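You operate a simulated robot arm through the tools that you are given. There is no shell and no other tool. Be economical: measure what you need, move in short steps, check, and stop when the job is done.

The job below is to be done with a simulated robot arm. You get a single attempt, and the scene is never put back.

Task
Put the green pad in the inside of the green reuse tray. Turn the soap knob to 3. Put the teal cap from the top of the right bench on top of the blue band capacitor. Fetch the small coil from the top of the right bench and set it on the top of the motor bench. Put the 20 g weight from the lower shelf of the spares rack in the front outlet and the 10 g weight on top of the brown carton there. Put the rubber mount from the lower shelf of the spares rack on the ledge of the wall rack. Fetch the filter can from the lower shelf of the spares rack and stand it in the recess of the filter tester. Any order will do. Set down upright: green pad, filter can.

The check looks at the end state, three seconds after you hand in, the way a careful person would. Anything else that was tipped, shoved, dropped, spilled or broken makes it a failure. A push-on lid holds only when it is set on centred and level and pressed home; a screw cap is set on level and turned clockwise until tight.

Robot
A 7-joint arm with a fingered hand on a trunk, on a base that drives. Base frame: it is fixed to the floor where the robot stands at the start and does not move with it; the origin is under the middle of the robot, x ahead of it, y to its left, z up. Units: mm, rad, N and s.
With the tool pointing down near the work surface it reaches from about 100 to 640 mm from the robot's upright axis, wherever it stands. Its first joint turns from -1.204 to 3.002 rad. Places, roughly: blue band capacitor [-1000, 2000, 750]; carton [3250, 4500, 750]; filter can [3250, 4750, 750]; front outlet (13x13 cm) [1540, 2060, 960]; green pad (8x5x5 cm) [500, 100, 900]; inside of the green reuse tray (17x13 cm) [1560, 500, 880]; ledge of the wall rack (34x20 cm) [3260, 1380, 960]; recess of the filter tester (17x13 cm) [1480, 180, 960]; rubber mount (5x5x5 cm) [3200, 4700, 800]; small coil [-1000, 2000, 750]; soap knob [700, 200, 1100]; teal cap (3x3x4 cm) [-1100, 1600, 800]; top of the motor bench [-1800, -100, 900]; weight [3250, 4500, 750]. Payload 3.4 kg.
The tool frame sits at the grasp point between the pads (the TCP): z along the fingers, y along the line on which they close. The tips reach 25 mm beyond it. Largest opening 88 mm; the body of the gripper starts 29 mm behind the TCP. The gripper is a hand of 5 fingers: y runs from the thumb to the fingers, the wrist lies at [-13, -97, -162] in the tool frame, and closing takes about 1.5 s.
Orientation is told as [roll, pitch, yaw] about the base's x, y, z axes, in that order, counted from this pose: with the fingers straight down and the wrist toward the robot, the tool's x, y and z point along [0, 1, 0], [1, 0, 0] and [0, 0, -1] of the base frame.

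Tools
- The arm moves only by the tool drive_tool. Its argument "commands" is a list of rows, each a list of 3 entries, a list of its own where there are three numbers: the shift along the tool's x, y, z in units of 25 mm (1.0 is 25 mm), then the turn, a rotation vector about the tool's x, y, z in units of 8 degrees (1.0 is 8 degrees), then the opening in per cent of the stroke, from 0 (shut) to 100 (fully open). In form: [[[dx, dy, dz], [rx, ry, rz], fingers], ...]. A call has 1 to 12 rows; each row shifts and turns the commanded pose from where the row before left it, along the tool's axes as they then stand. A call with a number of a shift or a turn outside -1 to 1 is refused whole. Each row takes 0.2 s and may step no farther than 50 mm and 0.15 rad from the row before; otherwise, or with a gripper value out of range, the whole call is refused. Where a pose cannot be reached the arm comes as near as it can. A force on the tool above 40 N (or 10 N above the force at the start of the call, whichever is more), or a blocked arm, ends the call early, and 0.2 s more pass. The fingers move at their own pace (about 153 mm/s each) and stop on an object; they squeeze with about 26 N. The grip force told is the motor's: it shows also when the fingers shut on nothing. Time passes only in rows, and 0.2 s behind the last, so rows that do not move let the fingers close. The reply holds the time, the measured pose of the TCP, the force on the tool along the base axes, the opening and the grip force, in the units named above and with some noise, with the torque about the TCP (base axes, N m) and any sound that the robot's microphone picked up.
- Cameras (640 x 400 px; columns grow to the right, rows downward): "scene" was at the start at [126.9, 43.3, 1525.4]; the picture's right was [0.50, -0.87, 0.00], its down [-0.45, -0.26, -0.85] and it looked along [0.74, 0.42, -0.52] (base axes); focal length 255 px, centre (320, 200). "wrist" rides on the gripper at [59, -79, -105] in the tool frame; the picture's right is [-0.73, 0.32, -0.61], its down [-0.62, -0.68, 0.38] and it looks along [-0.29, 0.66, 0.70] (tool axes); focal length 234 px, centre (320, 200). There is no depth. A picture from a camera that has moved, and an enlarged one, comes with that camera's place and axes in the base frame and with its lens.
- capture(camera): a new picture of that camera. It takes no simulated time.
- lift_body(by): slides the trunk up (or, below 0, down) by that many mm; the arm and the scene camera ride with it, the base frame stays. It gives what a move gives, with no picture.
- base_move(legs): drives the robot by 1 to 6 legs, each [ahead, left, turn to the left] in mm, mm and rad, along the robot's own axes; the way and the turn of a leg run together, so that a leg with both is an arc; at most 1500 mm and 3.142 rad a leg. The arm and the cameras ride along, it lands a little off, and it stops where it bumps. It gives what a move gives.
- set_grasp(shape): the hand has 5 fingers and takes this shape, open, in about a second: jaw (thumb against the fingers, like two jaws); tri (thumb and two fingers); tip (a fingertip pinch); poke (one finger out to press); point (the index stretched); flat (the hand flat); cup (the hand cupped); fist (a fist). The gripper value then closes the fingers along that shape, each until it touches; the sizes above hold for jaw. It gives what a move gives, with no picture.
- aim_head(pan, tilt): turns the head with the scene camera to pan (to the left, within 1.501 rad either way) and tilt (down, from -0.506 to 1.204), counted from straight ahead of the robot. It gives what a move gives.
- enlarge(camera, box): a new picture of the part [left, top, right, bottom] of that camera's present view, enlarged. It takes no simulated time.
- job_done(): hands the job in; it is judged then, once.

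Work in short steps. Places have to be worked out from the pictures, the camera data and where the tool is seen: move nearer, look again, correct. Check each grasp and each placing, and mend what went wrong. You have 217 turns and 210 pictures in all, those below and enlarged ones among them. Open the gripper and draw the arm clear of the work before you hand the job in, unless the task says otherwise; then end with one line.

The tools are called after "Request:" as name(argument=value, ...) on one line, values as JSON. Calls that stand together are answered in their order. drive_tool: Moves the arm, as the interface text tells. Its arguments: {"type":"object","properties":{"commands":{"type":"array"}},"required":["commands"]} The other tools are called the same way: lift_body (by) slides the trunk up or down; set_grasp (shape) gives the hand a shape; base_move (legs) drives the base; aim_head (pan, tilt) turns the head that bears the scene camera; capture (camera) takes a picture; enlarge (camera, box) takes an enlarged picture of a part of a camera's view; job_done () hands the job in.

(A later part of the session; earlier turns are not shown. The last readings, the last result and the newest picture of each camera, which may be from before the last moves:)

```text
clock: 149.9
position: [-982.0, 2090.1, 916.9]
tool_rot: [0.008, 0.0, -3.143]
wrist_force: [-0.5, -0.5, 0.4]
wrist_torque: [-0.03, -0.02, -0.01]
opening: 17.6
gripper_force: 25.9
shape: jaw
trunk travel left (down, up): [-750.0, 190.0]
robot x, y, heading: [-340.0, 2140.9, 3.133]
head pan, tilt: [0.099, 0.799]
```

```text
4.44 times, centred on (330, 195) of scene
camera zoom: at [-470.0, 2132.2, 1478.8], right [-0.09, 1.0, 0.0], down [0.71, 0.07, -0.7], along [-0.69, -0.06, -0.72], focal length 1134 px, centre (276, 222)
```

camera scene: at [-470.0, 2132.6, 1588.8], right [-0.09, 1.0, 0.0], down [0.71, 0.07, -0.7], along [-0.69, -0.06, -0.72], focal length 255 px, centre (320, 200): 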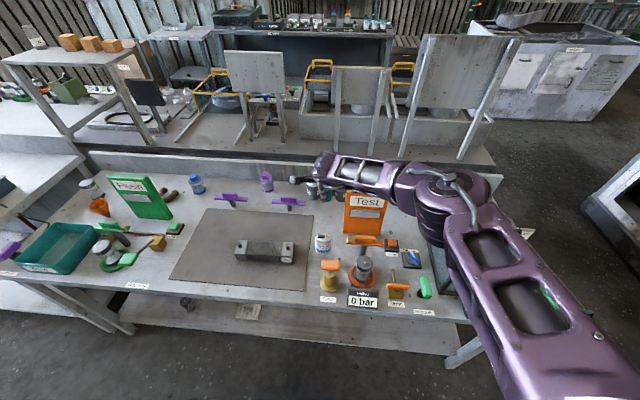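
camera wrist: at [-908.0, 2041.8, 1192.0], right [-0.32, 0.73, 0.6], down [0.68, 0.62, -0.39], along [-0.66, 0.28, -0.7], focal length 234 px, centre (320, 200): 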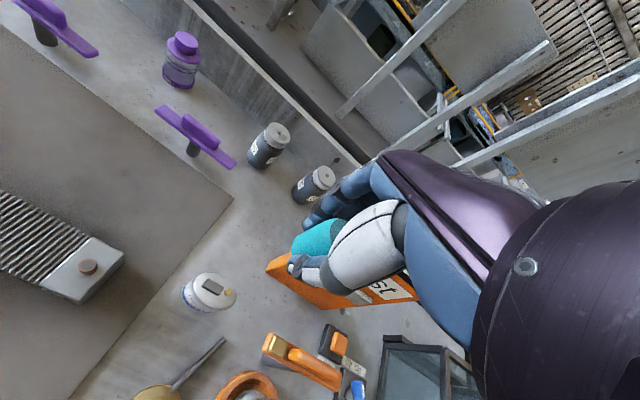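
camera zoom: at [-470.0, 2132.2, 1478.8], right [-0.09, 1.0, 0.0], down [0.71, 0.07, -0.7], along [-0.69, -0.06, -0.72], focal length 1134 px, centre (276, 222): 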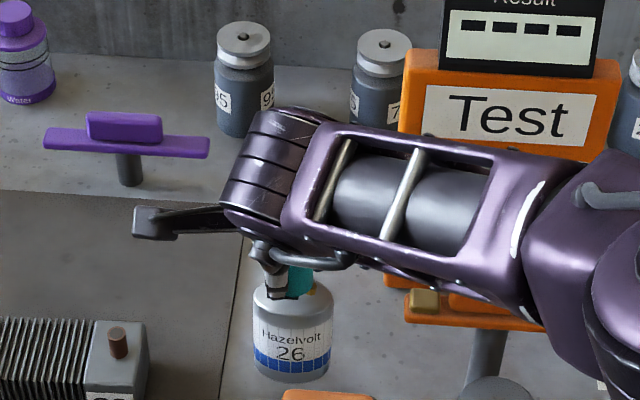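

Cap is centred within a few mm over the block. Small correction, then lower gently until contact.

Request:
drive_tool(commands=[[[0.07, -0.1, 0.2], [0, 0, 0], 10], [[0, 0, 0.1], [0, 0, 0], 10], [[0, 0, 0.08], [0, 0, 0], 10], [[0, 0, 0.06], [0, 0, 0], 10], [[0, 0, 0.05], [0, 0, 0], 10]])

Request:
enlarge(camera="wrist", box=[230, 180, 370, 300])

```text
clock: 151.1
position: [-979.0, 2088.5, 905.9]
tool_rot: [0.006, -0.001, -3.141]
wrist_force: [0.2, 0.8, 4.6]
wrist_torque: [0.02, 0.07, -0.01]
opening: 17.8
gripper_force: 25.4
shape: jaw
trunk travel left (down, up): [-750.0, 190.0]
robot x, y, heading: [-336.5, 2140.5, 3.134]
head pan, tilt: [0.099, 0.799]
```

```text
3.33 times, centred on (300, 240) of wrist
camera zoom: at [-899.4, 2031.2, 1012.6], right [-0.32, 0.73, 0.6], down [0.68, 0.62, -0.39], along [-0.66, 0.28, -0.7], focal length 781 px, centre (387, 67)
```

zoom: 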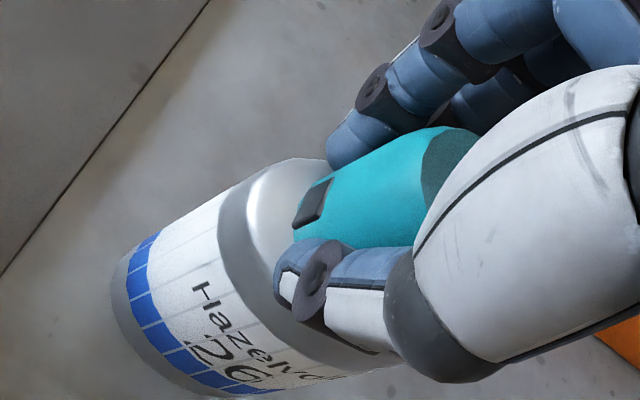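

The terminal block proves to be non-solid, and the cap now rests on the capacitor's top surface (4.6 N). I release and rise.

Request:
drive_tool(commands=[[[0, 0, 0], [0, 0, 0], 40], [[0, 0, 0], [0, 0, 0], 60], [[0, 0, 0], [0, 0, 0], 60], [[0, 0, -0.4], [0, 0, 0], 60], [[0, 0, -0.6], [0, 0, 0], 60], [[0, 0, -0.8], [0, 0, 0], 60], [[0, 0, -1], [0, 0, 0], 60], [[0, 0, -1], [0, 0, 0], 60]])

Request:
enlarge(camera="wrist", box=[170, 180, 370, 340])

Request:
enlarge(camera="scene", box=[260, 150, 400, 260])

```text
clock: 152.9
position: [-978.5, 2090.1, 1001.1]
tool_rot: [0.008, 0.001, -3.141]
wrist_force: [0.9, -0.6, 0.4]
wrist_torque: [0.0, -0.01, -0.02]
opening: 52.5
gripper_force: 0.1
shape: jaw
trunk travel left (down, up): [-750.0, 190.0]
robot x, y, heading: [-339.3, 2141.7, 3.132]
head pan, tilt: [0.099, 0.799]
```

```text
2.50 times, centred on (270, 260) of wrist
camera zoom: at [-899.0, 2031.8, 1107.4], right [-0.32, 0.73, 0.6], down [0.68, 0.62, -0.39], along [-0.66, 0.28, -0.7], focal length 585 px, centre (445, 50)
```

zoom: 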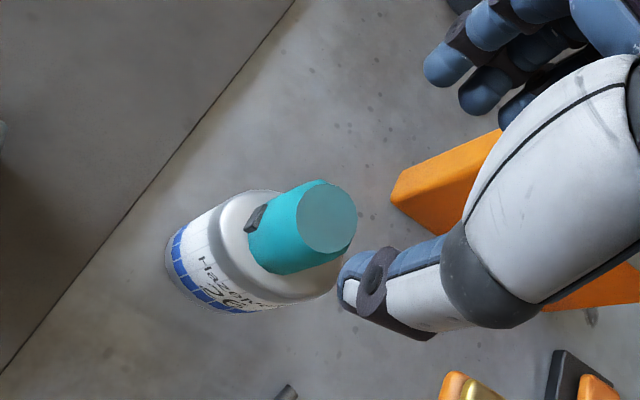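

```text
3.64 times, centred on (330, 205) of scene
camera zoom: at [-469.5, 2132.3, 1478.8], right [-0.09, 1.0, 0.0], down [0.71, 0.07, -0.7], along [-0.69, -0.06, -0.72], focal length 927 px, centre (284, 182)
```

zoom: 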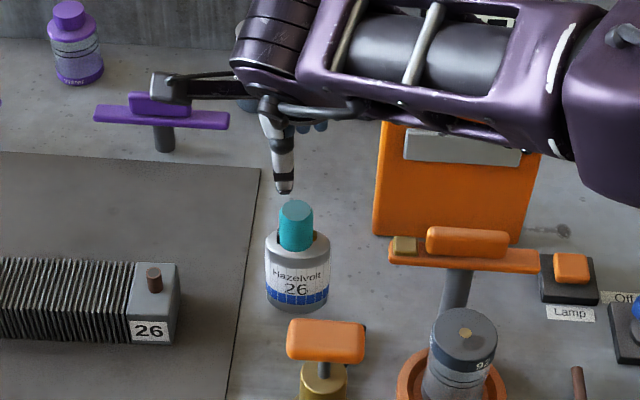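

The teal cap stands on the capacitor. Next the coil: I slide the base left so that the hand is above it.

Request:
lift_body(by=60)

Request:
base_move(legs=[[-30, 200, 0]])

Request:
capture(camera="wrist")

Request:
capture(camera="scene")

```text
clock: 153.9
position: [-979.8, 2089.8, 1060.5]
tool_rot: [0.008, -0.001, -3.14]
wrist_force: [0.0, 0.8, -0.5]
wrist_torque: [-0.02, 0.01, -0.05]
opening: 52.4
gripper_force: 0.1
shape: jaw
trunk travel left (down, up): [-810.0, 130.0]
robot x, y, heading: [-341.4, 2137.2, 3.136]
head pan, tilt: [0.099, 0.799]
```

```text
clock: 155.6
position: [-951.1, 1887.0, 1060.1]
tool_rot: [0.005, 0.001, -3.141]
wrist_force: [-0.2, -0.5, -0.8]
wrist_torque: [0.03, -0.02, -0.01]
opening: 52.8
gripper_force: 0.1
shape: jaw
trunk travel left (down, up): [-810.0, 130.0]
robot x, y, heading: [-305.3, 1938.1, 3.139]
head pan, tilt: [0.099, 0.799]
```

```text
100 pictures are left
camera wrist: at [-870.9, 1828.5, 1166.9], right [-0.32, 0.73, 0.6], down [0.68, 0.62, -0.39], along [-0.66, 0.28, -0.7], focal length 234 px, centre (320, 200)
```

wrist: 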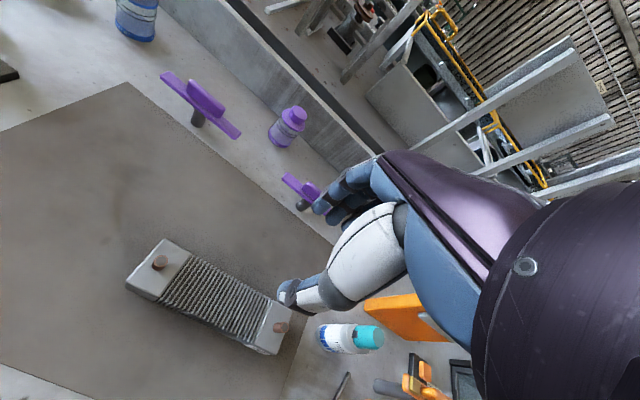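

```text
99 pictures are left
camera scene: at [-441.4, 1929.6, 1538.8], right [-0.09, 1.0, 0.0], down [0.71, 0.07, -0.7], along [-0.69, -0.07, -0.72], focal length 255 px, centre (320, 200)
```

scene: 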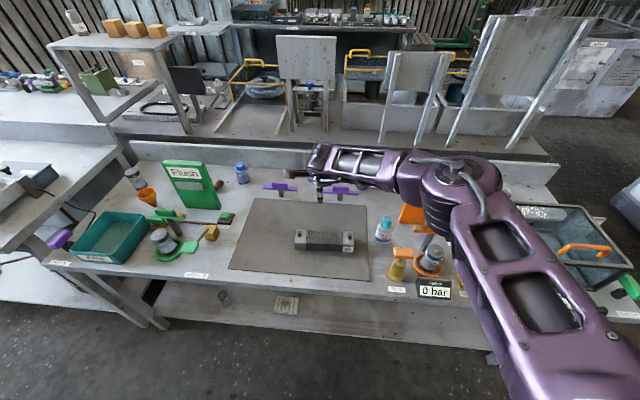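

Coil centre ≈ (-941, 1899), 190 mm long along y with a small skew, width ~53. I lower the trunk, align and open wide.

Request:
lift_body(by=-110)

Request:
drive_tool(commands=[[[-0.48, -0.4, 0], [0, 0, -0.4], 100], [[0, 0, 0.8], [0, 0, 0], 100], [[0, 0, 0.8], [0, 0, 0], 100], [[0, 0, 0.5], [0, 0, 0], 100], [[0, 0, 0], [0, 0, 0], 100]])

Request:
capture(camera="wrist")

Request:
enlarge(camera="scene", box=[230, 130, 410, 250])

```text
clock: 157.0
position: [-951.0, 1885.5, 949.7]
tool_rot: [0.008, -0.002, -3.139]
wrist_force: [0.5, -0.8, -0.1]
wrist_torque: [-0.01, 0.02, 0.01]
opening: 52.5
gripper_force: 0.1
shape: jaw
trunk travel left (down, up): [-700.0, 240.0]
robot x, y, heading: [-310.6, 1937.8, 3.137]
head pan, tilt: [0.099, 0.799]
```

```text
clock: 158.2
position: [-940.2, 1898.6, 897.0]
tool_rot: [0.007, -0.002, -3.083]
wrist_force: [-0.3, 0.5, 0.8]
wrist_torque: [-0.02, 0.0, 0.02]
opening: 87.7
gripper_force: 0.1
shape: jaw
trunk travel left (down, up): [-700.0, 240.0]
robot x, y, heading: [-311.5, 1938.4, 3.138]
head pan, tilt: [0.099, 0.799]
```

```text
98 pictures are left
camera wrist: at [-858.0, 1844.4, 1003.9], right [-0.36, 0.71, 0.6], down [0.64, 0.66, -0.39], along [-0.67, 0.25, -0.7], focal length 234 px, centre (320, 200)
```

wrist: 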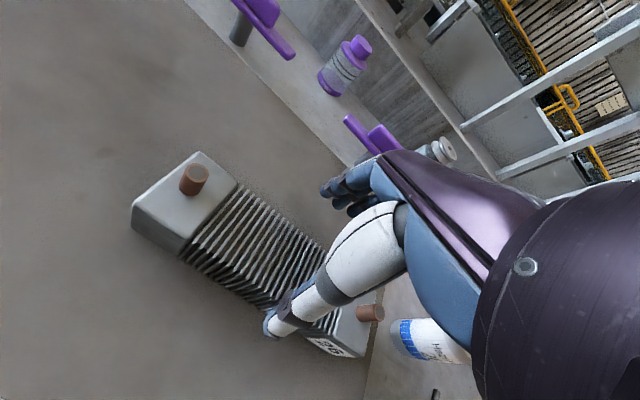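

```text
3.33 times, centred on (320, 190) of scene
camera zoom: at [-441.3, 1929.2, 1428.8], right [-0.09, 1.0, 0.0], down [0.71, 0.07, -0.7], along [-0.69, -0.07, -0.72], focal length 850 px, centre (320, 233)
```

zoom: 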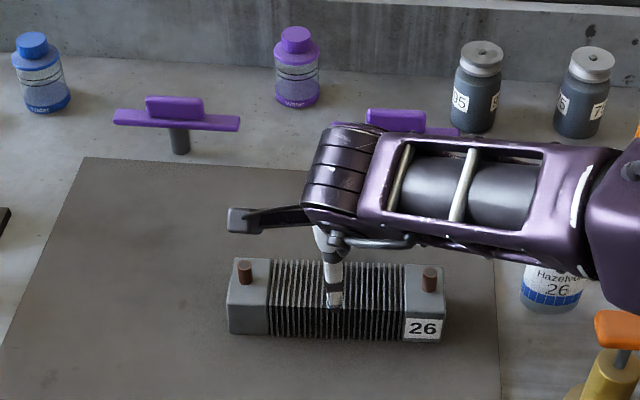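

Aligned over the fins. I descend to grasp depth and close.

Request:
drive_tool(commands=[[[0, 0, 0.65], [0, 0, 0], 100], [[0, 0, 0.65], [0, 0, 0], 100], [[0, 0, 0.65], [0, 0, 0], 100], [[0, 0, 0.6], [0, 0, 0], 100], [[0, 0, 0], [0, 0, 0], 20], [[0, 0, 0], [0, 0, 0], 20], [[0, 0, 0], [0, 0, 0], 20], [[0, 0, 0], [0, 0, 0], 20]])

Request:
capture(camera="wrist")

```text
clock: 160.0
position: [-941.0, 1894.9, 834.0]
tool_rot: [0.007, 0.0, -3.084]
wrist_force: [-2.1, -0.3, 0.0]
wrist_torque: [0.01, -0.02, 0.16]
opening: 50.2
gripper_force: 25.8
shape: jaw
trunk travel left (down, up): [-700.0, 240.0]
robot x, y, heading: [-307.2, 1933.4, 3.136]
head pan, tilt: [0.099, 0.799]
```

```text
96 pictures are left
camera wrist: at [-857.9, 1842.8, 941.0], right [-0.36, 0.71, 0.6], down [0.64, 0.66, -0.39], along [-0.67, 0.25, -0.7], focal length 234 px, centre (320, 200)
```

wrist: 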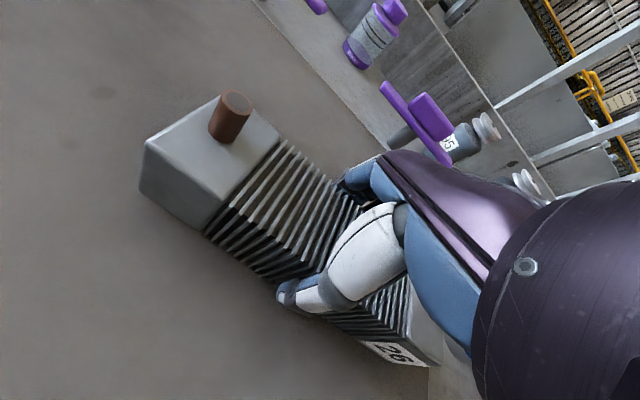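

Coil gripped (50 mm). I lift with the trunk and drive toward the motor bench, then look.

Request:
lift_body(by=240)

Request:
base_move(legs=[[-270, 0, 0], [0, 1500, 0], [0, 450, 0]])

Request:
aim_head(pan=0.2, tilt=0.4)

Request:
capture(camera="scene")

Request:
capture(camera="wrist")

```text
clock: 162.5
position: [-941.8, 1895.5, 1073.2]
tool_rot: [0.009, 0.001, -3.082]
wrist_force: [0.9, 0.2, -4.2]
wrist_torque: [0.03, 0.02, 0.02]
opening: 49.9
gripper_force: 26.1
shape: jaw
trunk travel left (down, up): [-940.0, 0.0]
robot x, y, heading: [-310.1, 1936.1, 3.139]
head pan, tilt: [0.099, 0.799]
```

```text
clock: 173.8
position: [-665.6, -65.5, 1073.4]
tool_rot: [0.006, 0.001, -3.076]
wrist_force: [-0.2, 0.8, -4.5]
wrist_torque: [-0.01, 0.03, 0.03]
opening: 50.2
gripper_force: 26.0
shape: jaw
trunk travel left (down, up): [-940.0, 0.0]
robot x, y, heading: [-35.3, -18.7, -3.137]
head pan, tilt: [0.099, 0.799]
```

```text
clock: 174.6
position: [-665.8, -67.3, 1073.8]
tool_rot: [0.007, -0.001, -3.076]
wrist_force: [-0.1, 0.4, -4.2]
wrist_torque: [0.0, 0.01, 0.0]
opening: 50.2
gripper_force: 26.1
shape: jaw
trunk travel left (down, up): [-940.0, 0.0]
robot x, y, heading: [-36.6, -20.4, -3.142]
head pan, tilt: [0.201, 0.4]
```

```text
95 pictures are left
camera scene: at [-177.9, -40.2, 1703.7], right [-0.2, 0.98, 0.0], down [0.38, 0.08, -0.92], along [-0.9, -0.19, -0.39], focal length 255 px, centre (320, 200)
```

scene: 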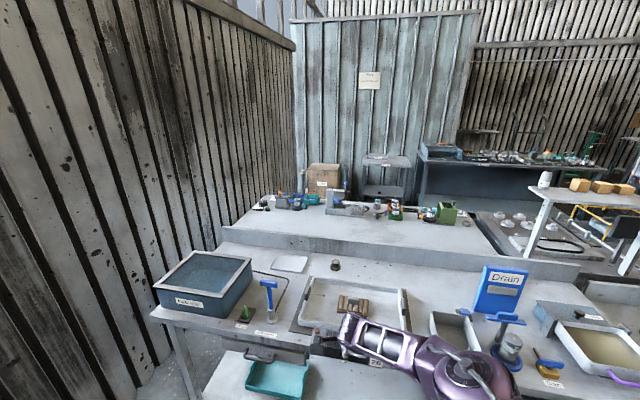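

```text
94 pictures are left
camera wrist: at [-582.7, -119.5, 1180.6], right [-0.37, 0.71, 0.6], down [0.64, 0.66, -0.39], along [-0.67, 0.24, -0.7], focal length 234 px, centre (320, 200)
```

wrist: 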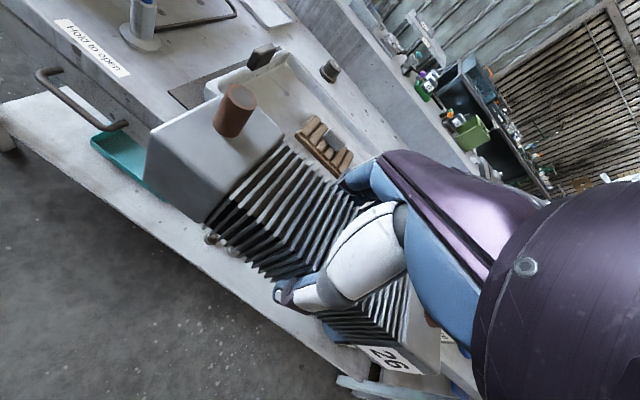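

The motor bench is the back bench (around (-1650, -100)), not reachable from this aisle. I drive to the gap past the right bench's end to find the way behind.

Request:
base_move(legs=[[30, 0, 0], [0, -1500, 0], [0, -1350, 0]])

Request:
aim_head(pan=0.35, tilt=0.4)

Request:
capture(camera="scene")

```text
clock: 188.7
position: [-808.3, 2710.3, 1074.4]
tool_rot: [0.007, 0.001, -3.008]
wrist_force: [-0.7, 0.7, -4.0]
wrist_torque: [-0.03, -0.01, 0.02]
opening: 49.7
gripper_force: 25.7
shape: jaw
trunk travel left (down, up): [-940.0, 0.0]
robot x, y, heading: [-177.4, 2800.4, -3.07]
head pan, tilt: [0.201, 0.4]
```

```text
clock: 189.4
position: [-807.6, 2711.1, 1073.6]
tool_rot: [0.007, 0.0, -3.009]
wrist_force: [-0.3, -0.1, -4.3]
wrist_torque: [-0.01, 0.01, 0.02]
opening: 50.3
gripper_force: 25.8
shape: jaw
trunk travel left (down, up): [-940.0, 0.0]
robot x, y, heading: [-181.0, 2800.3, -3.069]
head pan, tilt: [0.351, 0.4]
```

```text
93 pictures are left
camera scene: at [-318.2, 2757.6, 1703.8], right [-0.41, 0.91, 0.0], down [0.36, 0.16, -0.92], along [-0.84, -0.38, -0.39], focal length 255 px, centre (320, 200)
```

scene: 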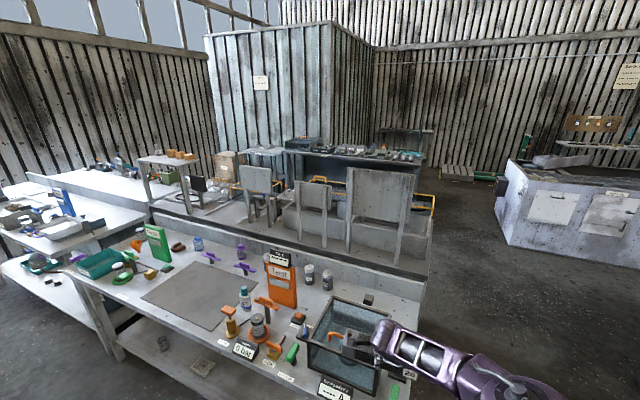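

The gap is open at y > 2900. I drive through it and then turn to face -y behind the platform.

Request:
base_move(legs=[[0, 0, -0.072], [0, -480, 0], [1500, 0, 0], [1200, 0, 0], [0, 0, 1.571]])

Request:
aim_head(pan=0.3, tilt=0.4)

Request:
capture(camera="scene")

```text
clock: 209.2
position: [-2806.9, 2589.2, 1073.3]
tool_rot: [0.008, 0.001, -1.48]
wrist_force: [0.9, 0.0, -3.6]
wrist_torque: [-0.02, -0.05, -0.04]
opening: 49.8
gripper_force: 26.1
shape: jaw
trunk travel left (down, up): [-940.0, 0.0]
robot x, y, heading: [-2870.7, 3218.7, -1.545]
head pan, tilt: [0.351, 0.4]
```

```text
clock: 209.8
position: [-2807.4, 2589.0, 1073.2]
tool_rot: [0.007, 0.0, -1.481]
wrist_force: [-1.0, 0.0, -3.0]
wrist_torque: [0.01, 0.03, 0.0]
opening: 49.9
gripper_force: 25.7
shape: jaw
trunk travel left (down, up): [-940.0, 0.0]
robot x, y, heading: [-2872.0, 3216.8, -1.547]
head pan, tilt: [0.3, 0.4]
```

```text
92 pictures are left
camera scene: at [-2839.3, 3079.4, 1703.8], right [-0.95, -0.32, 0.0], down [-0.13, 0.37, -0.92], along [0.3, -0.87, -0.39], focal length 255 px, centre (320, 200)
```

scene: 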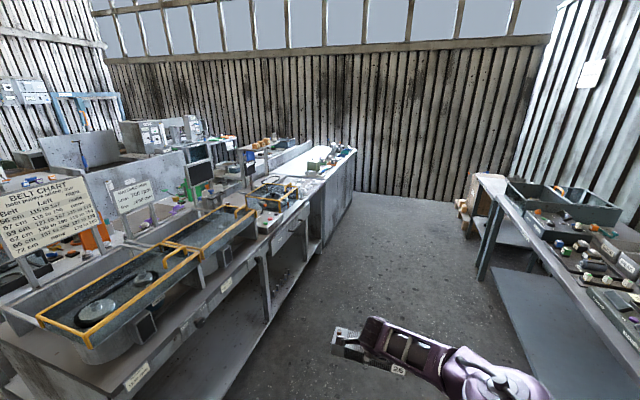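

A clear aisle leads to the motor bench at the far end on the left (edge x ≈ -2085). I drive down it and turn to face the bench.

Request:
base_move(legs=[[1500, 0, 0], [1500, 0, 0], [200, 0, 0], [0, 0, 1.547]])

Request:
aim_head(pan=0.2, tilt=0.6)

Request:
capture(camera="scene")

```text
clock: 229.1
position: [-2143.1, 90.5, 1073.4]
tool_rot: [0.006, 0.001, 0.054]
wrist_force: [0.0, -0.5, -4.4]
wrist_torque: [0.02, 0.01, 0.02]
opening: 49.4
gripper_force: 26.0
shape: jaw
trunk travel left (down, up): [-940.0, 0.0]
robot x, y, heading: [-2776.7, 53.2, -0.012]
head pan, tilt: [0.3, 0.4]
```

```text
clock: 229.8
position: [-2145.8, 90.4, 1072.9]
tool_rot: [0.005, 0.0, 0.053]
wrist_force: [-0.6, 0.8, -4.2]
wrist_torque: [-0.01, 0.0, 0.02]
opening: 49.3
gripper_force: 25.6
shape: jaw
trunk travel left (down, up): [-940.0, 0.0]
robot x, y, heading: [-2780.7, 51.7, -0.005]
head pan, tilt: [0.201, 0.6]
```

```text
91 pictures are left
camera scene: at [-2639.2, 66.5, 1685.6], right [0.19, -0.98, 0.0], down [-0.55, -0.11, -0.82], along [0.81, 0.16, -0.57], focal length 255 px, centre (320, 200)
```

scene: 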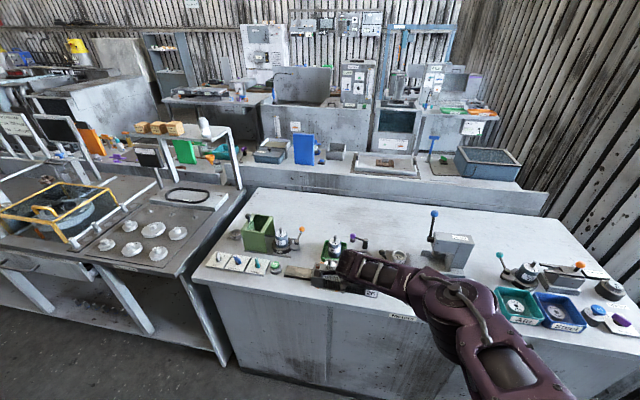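

I look for a free spot on the motor bench top.

Request:
enlarge(camera="scene", box=[200, 180, 560, 340])

Request:
capture(camera="wrist")

```text
1.78 times, centred on (380, 260) of scene
camera zoom: at [-2639.2, 66.5, 1685.6], right [0.19, -0.98, 0.0], down [-0.55, -0.11, -0.82], along [0.81, 0.16, -0.57], focal length 453 px, centre (213, 93)
```

zoom: 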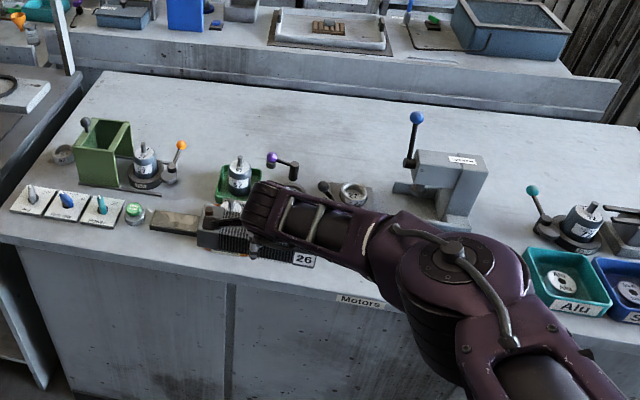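

```text
89 pictures are left
camera wrist: at [-2225.7, 144.4, 1180.4], right [0.36, -0.71, 0.6], down [-0.65, -0.66, -0.39], along [0.67, -0.25, -0.7], focal length 234 px, centre (320, 200)
```

wrist: 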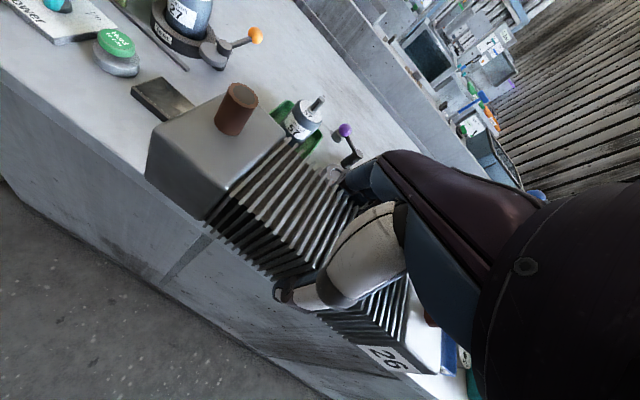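

Free strip found: in front of the winding machine, about (-2010, -200). I move the base there and lower the trunk.

Request:
base_move(legs=[[0, -290, 0], [135, 0, 0]])

Request:
aim_head(pan=0.15, tilt=0.8)

Request:
lift_body(by=-100)

Request:
capture(camera="scene")

Request:
capture(camera="wrist")

```text
clock: 232.7
position: [-2012.1, -193.7, 1075.3]
tool_rot: [0.007, -0.002, 0.054]
wrist_force: [-0.1, -1.0, -3.7]
wrist_torque: [-0.01, -0.02, 0.02]
opening: 49.0
gripper_force: 25.9
shape: jaw
trunk travel left (down, up): [-940.0, 0.0]
robot x, y, heading: [-2642.9, -230.0, -0.007]
head pan, tilt: [0.201, 0.6]
```

```text
clock: 233.4
position: [-2010.6, -193.0, 1074.0]
tool_rot: [0.005, 0.003, 0.055]
wrist_force: [1.0, 0.6, -3.7]
wrist_torque: [-0.03, -0.01, 0.0]
opening: 49.1
gripper_force: 26.1
shape: jaw
trunk travel left (down, up): [-940.0, 0.0]
robot x, y, heading: [-2643.8, -233.4, -0.012]
head pan, tilt: [0.15, 0.799]
```

```text
clock: 234.8
position: [-2011.0, -195.6, 972.6]
tool_rot: [0.008, -0.001, 0.054]
wrist_force: [-0.1, 0.2, -4.5]
wrist_torque: [-0.06, 0.0, -0.02]
opening: 49.2
gripper_force: 25.5
shape: jaw
trunk travel left (down, up): [-840.0, 100.0]
robot x, y, heading: [-2638.8, -234.6, -0.009]
head pan, tilt: [0.15, 0.799]
```

```text
88 pictures are left
camera scene: at [-2512.7, -223.2, 1568.7], right [0.14, -0.99, 0.0], down [-0.71, -0.1, -0.7], along [0.69, 0.1, -0.72], focal length 255 px, centre (320, 200)
```

scene: 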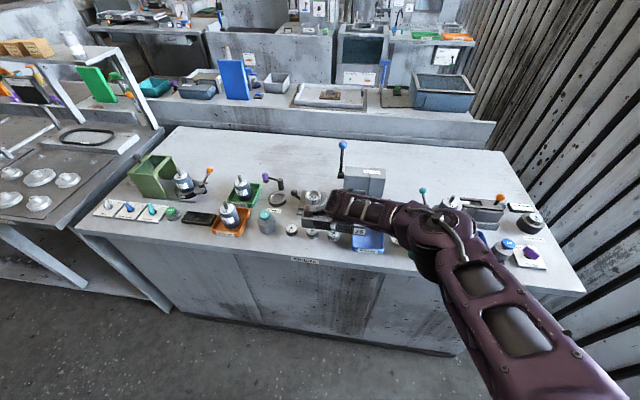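

```text
87 pictures are left
camera wrist: at [-2092.3, -139.7, 1080.5], right [0.36, -0.71, 0.6], down [-0.65, -0.66, -0.39], along [0.67, -0.25, -0.7], focal length 234 px, centre (320, 200)
```

wrist: 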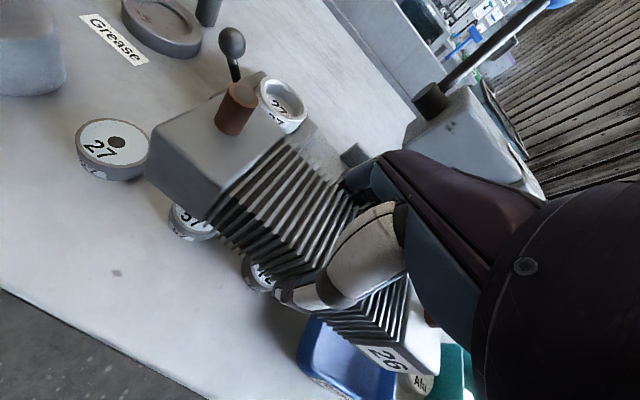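

The strip there is occupied by small parts hidden behind the arm. A clear front strip (x ≈ -2098…-2030, y ≈ -230…+40) remains; the coil (≈52 wide) fits. I square the coil and move over it.

Request:
base_move(legs=[[-58, 100, 0]])

Request:
drive_tool(commands=[[[0, 0, 0], [0, 0, 0.39], 20], [[0, 0, 0], [0, 0, 0], 20]])

Request:
capture(camera="wrist")

Request:
enlarge(camera="scene", box=[160, 160, 440, 300])

```text
clock: 236.0
position: [-2068.6, -91.6, 973.5]
tool_rot: [0.007, 0.002, 0.053]
wrist_force: [-0.4, -0.3, -3.3]
wrist_torque: [0.01, -0.02, 0.03]
opening: 49.3
gripper_force: 25.8
shape: jaw
trunk travel left (down, up): [-840.0, 100.0]
robot x, y, heading: [-2701.3, -134.7, -0.008]
head pan, tilt: [0.15, 0.799]
```

```text
clock: 236.6
position: [-2069.4, -93.4, 973.3]
tool_rot: [0.006, 0.002, -0.002]
wrist_force: [-0.2, 0.2, -3.6]
wrist_torque: [0.01, 0.01, -0.01]
opening: 49.4
gripper_force: 25.9
shape: jaw
trunk travel left (down, up): [-840.0, 100.0]
robot x, y, heading: [-2700.7, -131.8, -0.0]
head pan, tilt: [0.15, 0.799]
```

```text
86 pictures are left
camera wrist: at [-2147.1, -34.6, 1080.1], right [0.32, -0.73, 0.6], down [-0.68, -0.62, -0.39], along [0.66, -0.29, -0.7], focal length 234 px, centre (320, 200)
```

wrist: 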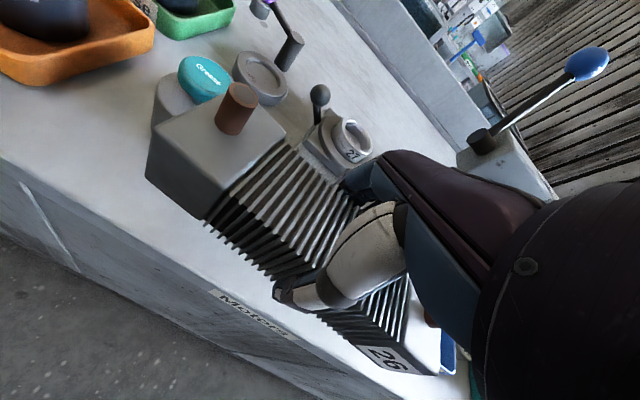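

```text
2.29 times, centred on (300, 230) of scene
camera zoom: at [-2570.6, -122.0, 1568.7], right [0.14, -0.99, 0.0], down [-0.71, -0.1, -0.7], along [0.69, 0.1, -0.72], focal length 583 px, centre (366, 131)
```

zoom: 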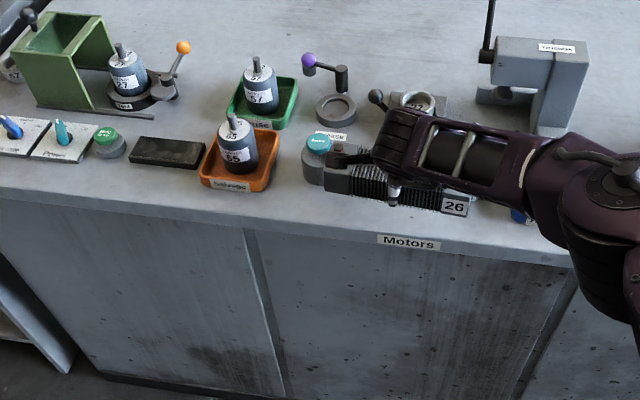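

The coil's front face is at x ≈ -2083 and the bench edge near -2105. I shift it 8 mm outward and 15 mm right, then lower by the trunk to just above the top.

Request:
drive_tool(commands=[[[-0.6, -0.32, 0], [0, 0, 0], 20], [[0, 0, 0], [0, 0, 0], 20]])

Request:
lift_body(by=-36)

Request:
capture(camera="wrist")

Request:
enlarge(camera="scene", box=[240, 180, 440, 280])

```text
clock: 237.2
position: [-2077.2, -107.4, 974.6]
tool_rot: [0.006, 0.0, -0.002]
wrist_force: [0.7, 0.2, -4.2]
wrist_torque: [-0.01, -0.04, 0.03]
opening: 49.4
gripper_force: 26.1
shape: jaw
trunk travel left (down, up): [-840.0, 100.0]
robot x, y, heading: [-2699.1, -131.6, -0.008]
head pan, tilt: [0.15, 0.799]
```

```text
clock: 238.0
position: [-2077.7, -107.9, 939.7]
tool_rot: [0.006, 0.0, 0.0]
wrist_force: [0.1, -0.1, -3.1]
wrist_torque: [-0.01, 0.01, 0.01]
opening: 49.3
gripper_force: 26.1
shape: jaw
trunk travel left (down, up): [-804.0, 136.0]
robot x, y, heading: [-2698.2, -131.3, -0.006]
head pan, tilt: [0.15, 0.799]
```

```text
84 pictures are left
camera wrist: at [-2155.9, -49.9, 1045.0], right [0.32, -0.73, 0.6], down [-0.68, -0.62, -0.39], along [0.66, -0.29, -0.7], focal length 234 px, centre (320, 200)
```

wrist: 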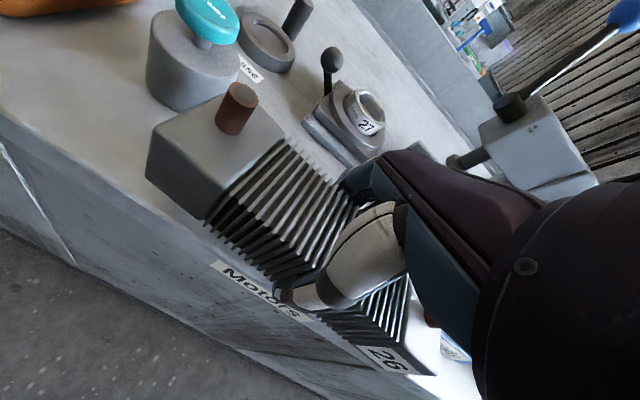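

```text
3.20 times, centred on (340, 230) of scene
camera zoom: at [-2570.8, -122.4, 1532.7], right [0.14, -0.99, 0.0], down [-0.71, -0.1, -0.7], along [0.69, 0.1, -0.72], focal length 816 px, centre (256, 104)
```

zoom: 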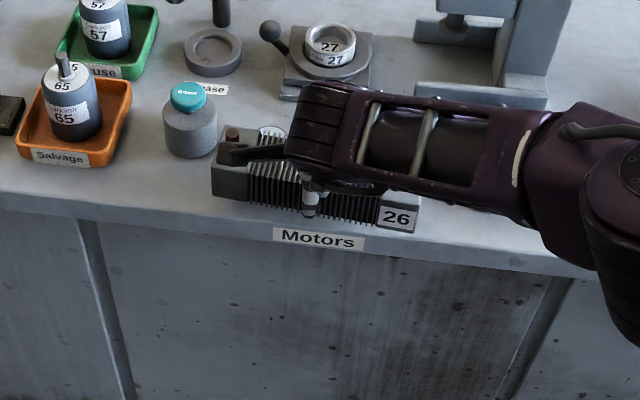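

Margins look fine on both sides. I lower gently until it rests, watching the force.

Request:
drive_tool(commands=[[[0, 0, 0.3], [0, 0, 0], 20], [[0, 0, 0.1], [0, 0, 0], 20], [[0, 0, 0.08], [0, 0, 0], 20], [[0, 0, 0.08], [0, 0, 0], 20], [[0, 0, 0.06], [0, 0, 0], 20]])

```text
clock: 239.2
position: [-2076.5, -107.5, 922.8]
tool_rot: [0.007, 0.001, 0.0]
wrist_force: [0.0, 0.5, -4.4]
wrist_torque: [0.01, 0.01, 0.02]
opening: 49.1
gripper_force: 26.6
shape: jaw
trunk travel left (down, up): [-804.0, 136.0]
robot x, y, heading: [-2698.8, -131.7, -0.006]
head pan, tilt: [0.15, 0.799]
```

No contact yet; I continue in small steps.

Request:
drive_tool(commands=[[[0, 0, 0.08], [0, 0, 0], 20], [[0, 0, 0.08], [0, 0, 0], 20], [[0, 0, 0.08], [0, 0, 0], 20], [[0, 0, 0.08], [0, 0, 0], 20], [[0, 0, 0.08], [0, 0, 0], 20], [[0, 0, 0], [0, 0, 0], 20]])

Request:
enlarge(camera="scene", box=[240, 180, 440, 280])

```text
clock: 240.6
position: [-2078.0, -107.5, 912.9]
tool_rot: [0.006, 0.001, 0.001]
wrist_force: [0.0, 0.3, -4.1]
wrist_torque: [0.0, -0.01, -0.01]
opening: 49.1
gripper_force: 25.8
shape: jaw
trunk travel left (down, up): [-804.0, 136.0]
robot x, y, heading: [-2699.7, -132.5, -0.009]
head pan, tilt: [0.15, 0.799]
```

```text
3.20 times, centred on (340, 230) of scene
camera zoom: at [-2570.5, -122.3, 1532.7], right [0.14, -0.99, 0.0], down [-0.71, -0.1, -0.7], along [0.69, 0.1, -0.72], focal length 816 px, centre (256, 104)
```

zoom: 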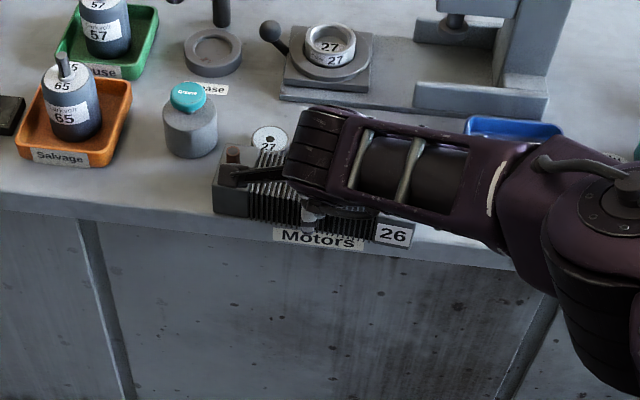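

I check where the bench edge actually is relative to the coil.

Request:
enlarge(camera="scene", box=[290, 215, 390, 270])

Request:
enlarge(camera="wrist", box=[100, 140, 320, 340])

```text
6.40 times, centred on (340, 242) of scene
camera zoom: at [-2570.5, -122.3, 1532.7], right [0.14, -0.99, 0.0], down [-0.71, -0.1, -0.7], along [0.69, 0.1, -0.72], focal length 1632 px, centre (192, -72)
```

zoom: 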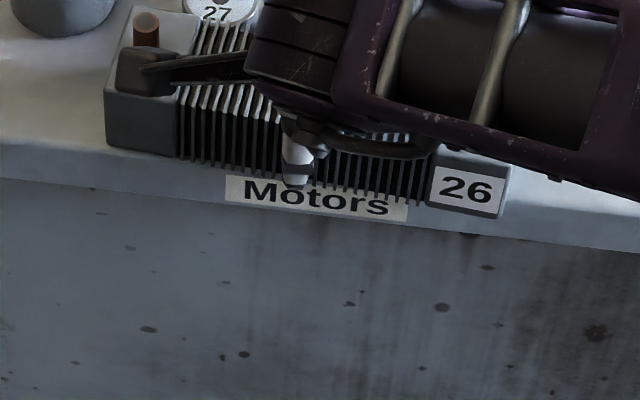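

```text
2.00 times, centred on (210, 240) of wrist
camera zoom: at [-2155.8, -49.9, 1018.9], right [0.32, -0.73, 0.6], down [-0.68, -0.62, -0.39], along [0.66, -0.29, -0.7], focal length 468 px, centre (540, 120)
```

zoom: 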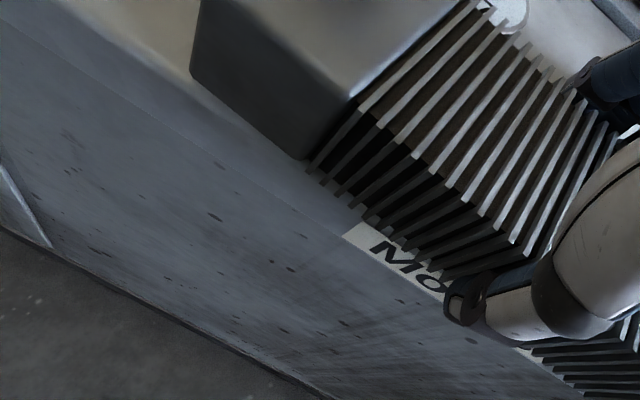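

The coil is skewed about 4–5° to the edge and its right end overhangs. I raise slightly, rotate it back and shift it 12 mm inward.

Request:
drive_tool(commands=[[[0, 0, -0.4], [0, 0, 0], 20], [[0, 0.24, 0], [0, 0, -0.27], 20], [[0, 0.24, 0], [0, 0, -0.27], 20], [[0, 0, 0], [0, 0, 0], 20]])

Request:
enlarge(camera="scene", box=[290, 200, 390, 270])

Request:
capture(camera="wrist")

```text
clock: 241.6
position: [-2064.9, -108.8, 923.2]
tool_rot: [0.007, 0.0, 0.073]
wrist_force: [-0.7, 0.3, -4.2]
wrist_torque: [-0.01, -0.03, 0.01]
opening: 49.2
gripper_force: 26.2
shape: jaw
trunk travel left (down, up): [-804.0, 136.0]
robot x, y, heading: [-2701.1, -130.0, -0.005]
head pan, tilt: [0.15, 0.799]
```

```text
5.71 times, centred on (340, 235) of scene
camera zoom: at [-2570.6, -122.4, 1532.7], right [0.14, -0.99, 0.0], down [-0.71, -0.1, -0.7], along [0.69, 0.1, -0.72], focal length 1457 px, centre (206, 0)
```

zoom: 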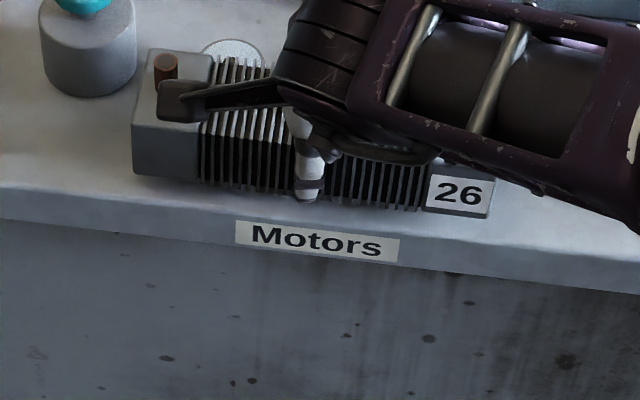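

```text
78 pictures are left
camera wrist: at [-2147.7, -56.2, 1029.6], right [0.38, -0.7, 0.6], down [-0.63, -0.67, -0.39], along [0.68, -0.24, -0.7], focal length 234 px, centre (320, 200)
```

wrist: 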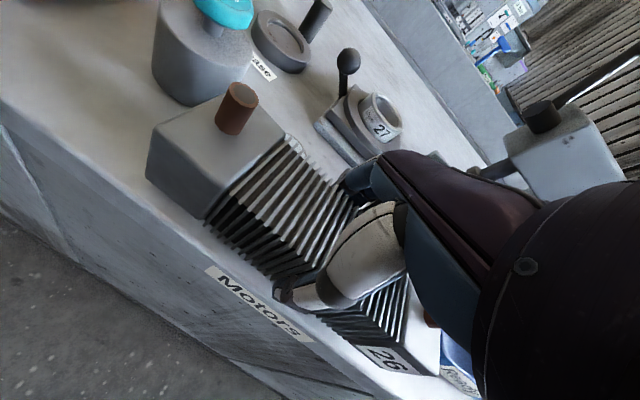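

Now parallel to the edge and inside it. I lower in small steps until contact.

Request:
drive_tool(commands=[[[0, 0, 0.2], [0, 0, 0], 20], [[0, 0, 0.2], [0, 0, 0], 20], [[0, 0, 0.1], [0, 0, 0], 20], [[0, 0, 0.08], [0, 0, 0], 20], [[0, 0, 0.08], [0, 0, 0], 20], [[0, 0, 0.08], [0, 0, 0], 20], [[0, 0, 0], [0, 0, 0], 20]])

Request:
enlarge(camera="scene", box=[290, 200, 390, 270])

```text
clock: 243.2
position: [-2066.5, -108.1, 907.4]
tool_rot: [0.005, -0.008, 0.076]
wrist_force: [4.7, -0.1, 26.3]
wrist_torque: [-0.14, -0.11, 0.08]
opening: 49.2
gripper_force: 25.9
shape: jaw
trunk travel left (down, up): [-804.0, 136.0]
robot x, y, heading: [-2701.5, -130.0, -0.012]
head pan, tilt: [0.15, 0.799]
```

```text
5.71 times, centred on (340, 235) of scene
camera zoom: at [-2576.4, -122.6, 1533.5], right [0.14, -0.99, 0.0], down [-0.71, -0.1, -0.7], along [0.69, 0.1, -0.71], focal length 1457 px, centre (206, 0)
```

zoom: 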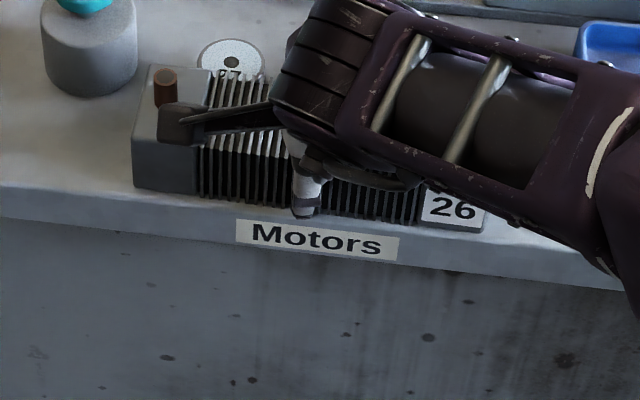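

Contact at 907 (26 N), fully inside the edge. I ease up a little and release with a limited opening, then rise.

Request:
drive_tool(commands=[[[0, 0, -0.06], [0, 0, 0], 20], [[0, 0, 0], [0, 0, 0], 65], [[0, 0, 0], [0, 0, 0], 68], [[0, 0, 0], [0, 0, 0], 68], [[0, 0, -0.6], [0, 0, 0], 68], [[0, 0, -0.8], [0, 0, 0], 68], [[0, 0, -1], [0, 0, 0], 68], [[0, 0, -1], [0, 0, 0], 68], [[0, 0, -1], [0, 0, 0], 68]])

Request:
enlarge(camera="scene", box=[230, 170, 430, 290])

Request:
capture(camera="wrist")

```text
clock: 245.2
position: [-2065.7, -108.0, 1017.3]
tool_rot: [0.006, 0.0, 0.076]
wrist_force: [-0.3, -0.6, 0.3]
wrist_torque: [-0.02, -0.01, 0.0]
opening: 59.6
gripper_force: 0.0
shape: jaw
trunk travel left (down, up): [-804.0, 136.0]
robot x, y, heading: [-2703.1, -131.7, -0.012]
head pan, tilt: [0.15, 0.799]
```

```text
3.20 times, centred on (330, 230) of scene
camera zoom: at [-2571.8, -122.3, 1532.8], right [0.14, -0.99, 0.0], down [-0.71, -0.1, -0.7], along [0.69, 0.1, -0.72], focal length 816 px, centre (288, 104)
```

zoom: 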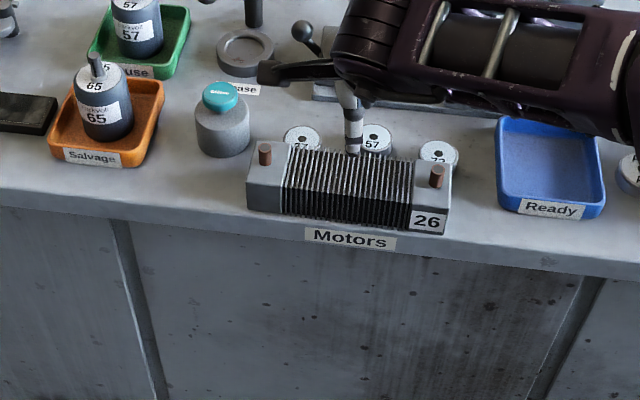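

```text
75 pictures are left
camera wrist: at [-2147.7, -55.8, 1123.6], right [0.38, -0.7, 0.6], down [-0.63, -0.67, -0.39], along [0.68, -0.24, -0.7], focal length 234 px, centre (320, 200)
```

wrist: 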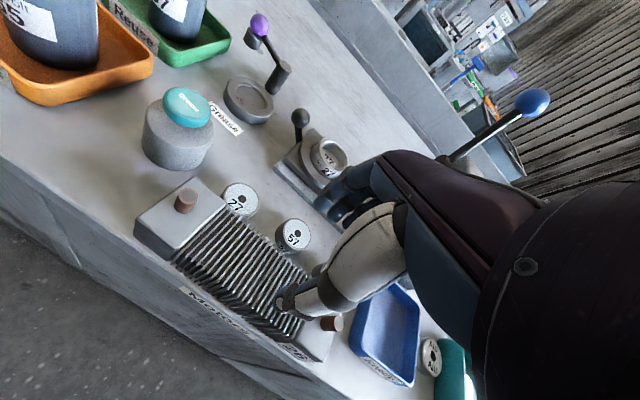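

The coil rests on the motor bench, nothing disturbed. I retract and drive back to the main aisle, facing +x to look for the route to the spares rack.

Request:
lift_body(by=136)

Request:
base_move(legs=[[-120, 0, 0], [0, 0, 1.583], [1500, 0, 0], [1500, 0, 0], [420, 0, 0], [0, 0, -1.571]])

Request:
base_move(legs=[[1400, 0, 0], [1200, 0, 0]])

Request:
aim_head(pan=0.0, tilt=0.25)

Request:
capture(camera="scene")

```text
clock: 246.8
position: [-2065.3, -108.0, 1153.4]
tool_rot: [0.005, 0.0, 0.075]
wrist_force: [0.3, 0.1, -0.4]
wrist_torque: [0.0, -0.02, 0.01]
opening: 59.8
gripper_force: 0.1
shape: jaw
trunk travel left (down, up): [-940.0, 0.0]
robot x, y, heading: [-2702.0, -134.3, -0.007]
head pan, tilt: [0.15, 0.799]
```

```text
clock: 272.2
position: [-2311.6, 3380.8, 1153.6]
tool_rot: [0.006, 0.001, 0.132]
wrist_force: [-0.2, 0.1, 0.1]
wrist_torque: [-0.02, 0.0, 0.0]
opening: 59.8
gripper_force: 0.0
shape: jaw
trunk travel left (down, up): [-940.0, 0.0]
robot x, y, heading: [-2945.1, 3319.6, 0.044]
head pan, tilt: [0.15, 0.799]
```

```text
clock: 284.8
position: [272.4, 3507.2, 1152.9]
tool_rot: [0.004, -0.001, 0.144]
wrist_force: [-0.2, -0.3, -1.0]
wrist_torque: [-0.01, 0.03, 0.04]
opening: 59.7
gripper_force: 0.0
shape: jaw
trunk travel left (down, up): [-940.0, 0.0]
robot x, y, heading: [-364.2, 3440.3, 0.064]
head pan, tilt: [0.15, 0.799]
```

```text
clock: 285.7
position: [273.2, 3506.9, 1153.4]
tool_rot: [0.005, -0.001, 0.143]
wrist_force: [-1.2, -0.6, 0.3]
wrist_torque: [0.01, 0.0, 0.0]
opening: 59.8
gripper_force: 0.1
shape: jaw
trunk travel left (down, up): [-940.0, 0.0]
robot x, y, heading: [-359.0, 3440.5, 0.058]
head pan, tilt: [0.0, 0.25]
```

```text
74 pictures are left
camera scene: at [-217.1, 3447.7, 1717.8], right [0.06, -1.0, 0.0], down [-0.25, -0.01, -0.97], along [0.97, 0.06, -0.25], focal length 255 px, centre (320, 200)
```

scene: 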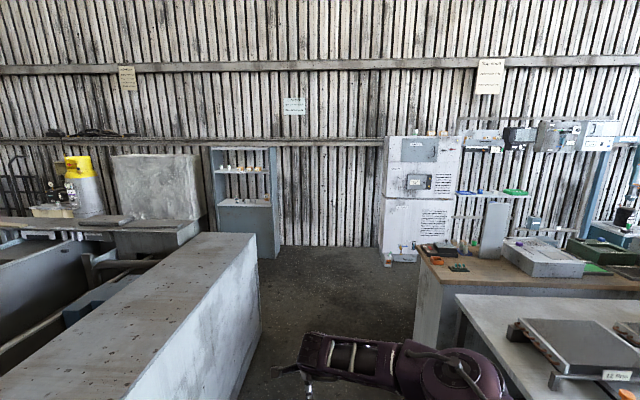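

The spares rack is straight ahead through a wide passage. I drive to stand in front of it.

Request:
base_move(legs=[[0, 0, -0.058], [1400, 0, 0], [1200, 0, 0], [0, 1180, 0]])

Request:
aim_head(pan=0.15, tilt=0.6)

Request:
capture(camera="scene")

```text
clock: 304.3
position: [2826.5, 4679.9, 1153.4]
tool_rot: [0.007, 0.001, 0.114]
wrist_force: [-0.4, -0.4, 0.7]
wrist_torque: [0.0, 0.0, 0.04]
opening: 59.9
gripper_force: 0.1
shape: jaw
trunk travel left (down, up): [-940.0, 0.0]
robot x, y, heading: [2190.4, 4631.3, 0.03]
head pan, tilt: [0.0, 0.25]
```

```text
clock: 305.1
position: [2825.9, 4680.8, 1152.1]
tool_rot: [0.006, 0.0, 0.113]
wrist_force: [-0.3, 0.5, 0.0]
wrist_torque: [-0.05, 0.02, 0.03]
opening: 59.8
gripper_force: 0.1
shape: jaw
trunk travel left (down, up): [-940.0, 0.0]
robot x, y, heading: [2193.7, 4630.1, 0.029]
head pan, tilt: [0.15, 0.6]
```

```text
73 pictures are left
camera scene: at [2328.3, 4648.3, 1685.8], right [0.18, -0.98, 0.0], down [-0.56, -0.1, -0.83], along [0.81, 0.15, -0.56], focal length 255 px, centre (320, 200)
```

scene: 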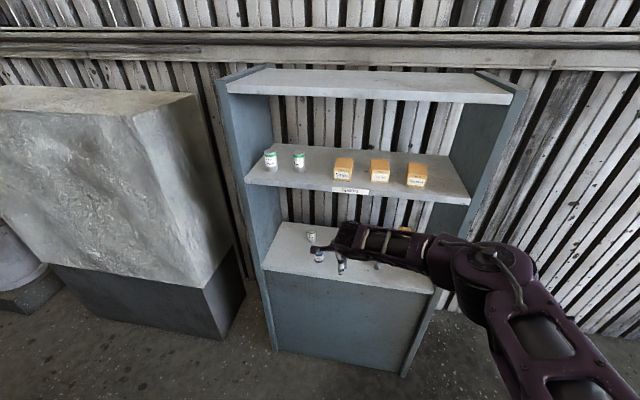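

I look closer at the lower shelf's items.

Request:
enlarge(camera="scene", box=[270, 205, 440, 295])

Request:
capture(camera="wrist")

```text
3.76 times, centred on (355, 250) of scene
camera zoom: at [2328.3, 4648.3, 1685.8], right [0.18, -0.98, 0.0], down [-0.56, -0.1, -0.83], along [0.81, 0.15, -0.56], focal length 960 px, centre (188, 12)
```

zoom: 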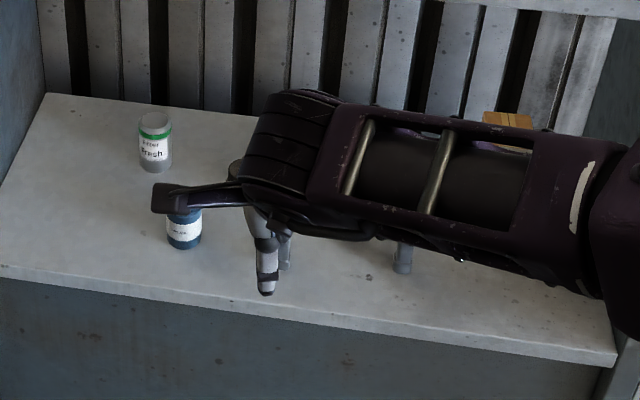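

```text
71 pictures are left
camera wrist: at [2742.1, 4729.5, 1259.4], right [0.4, -0.69, 0.6], down [-0.61, -0.69, -0.39], along [0.69, -0.21, -0.7], focal length 234 px, centre (320, 200)
```

wrist: 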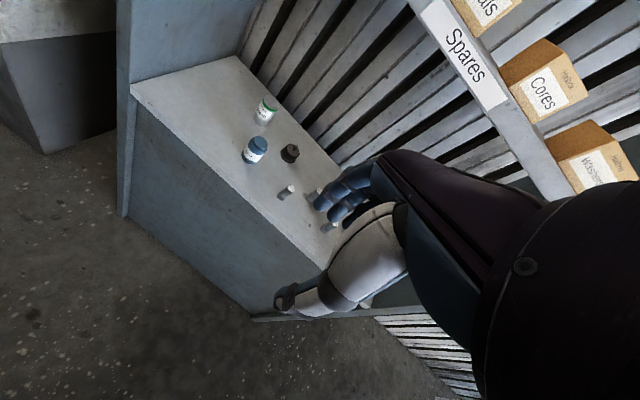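

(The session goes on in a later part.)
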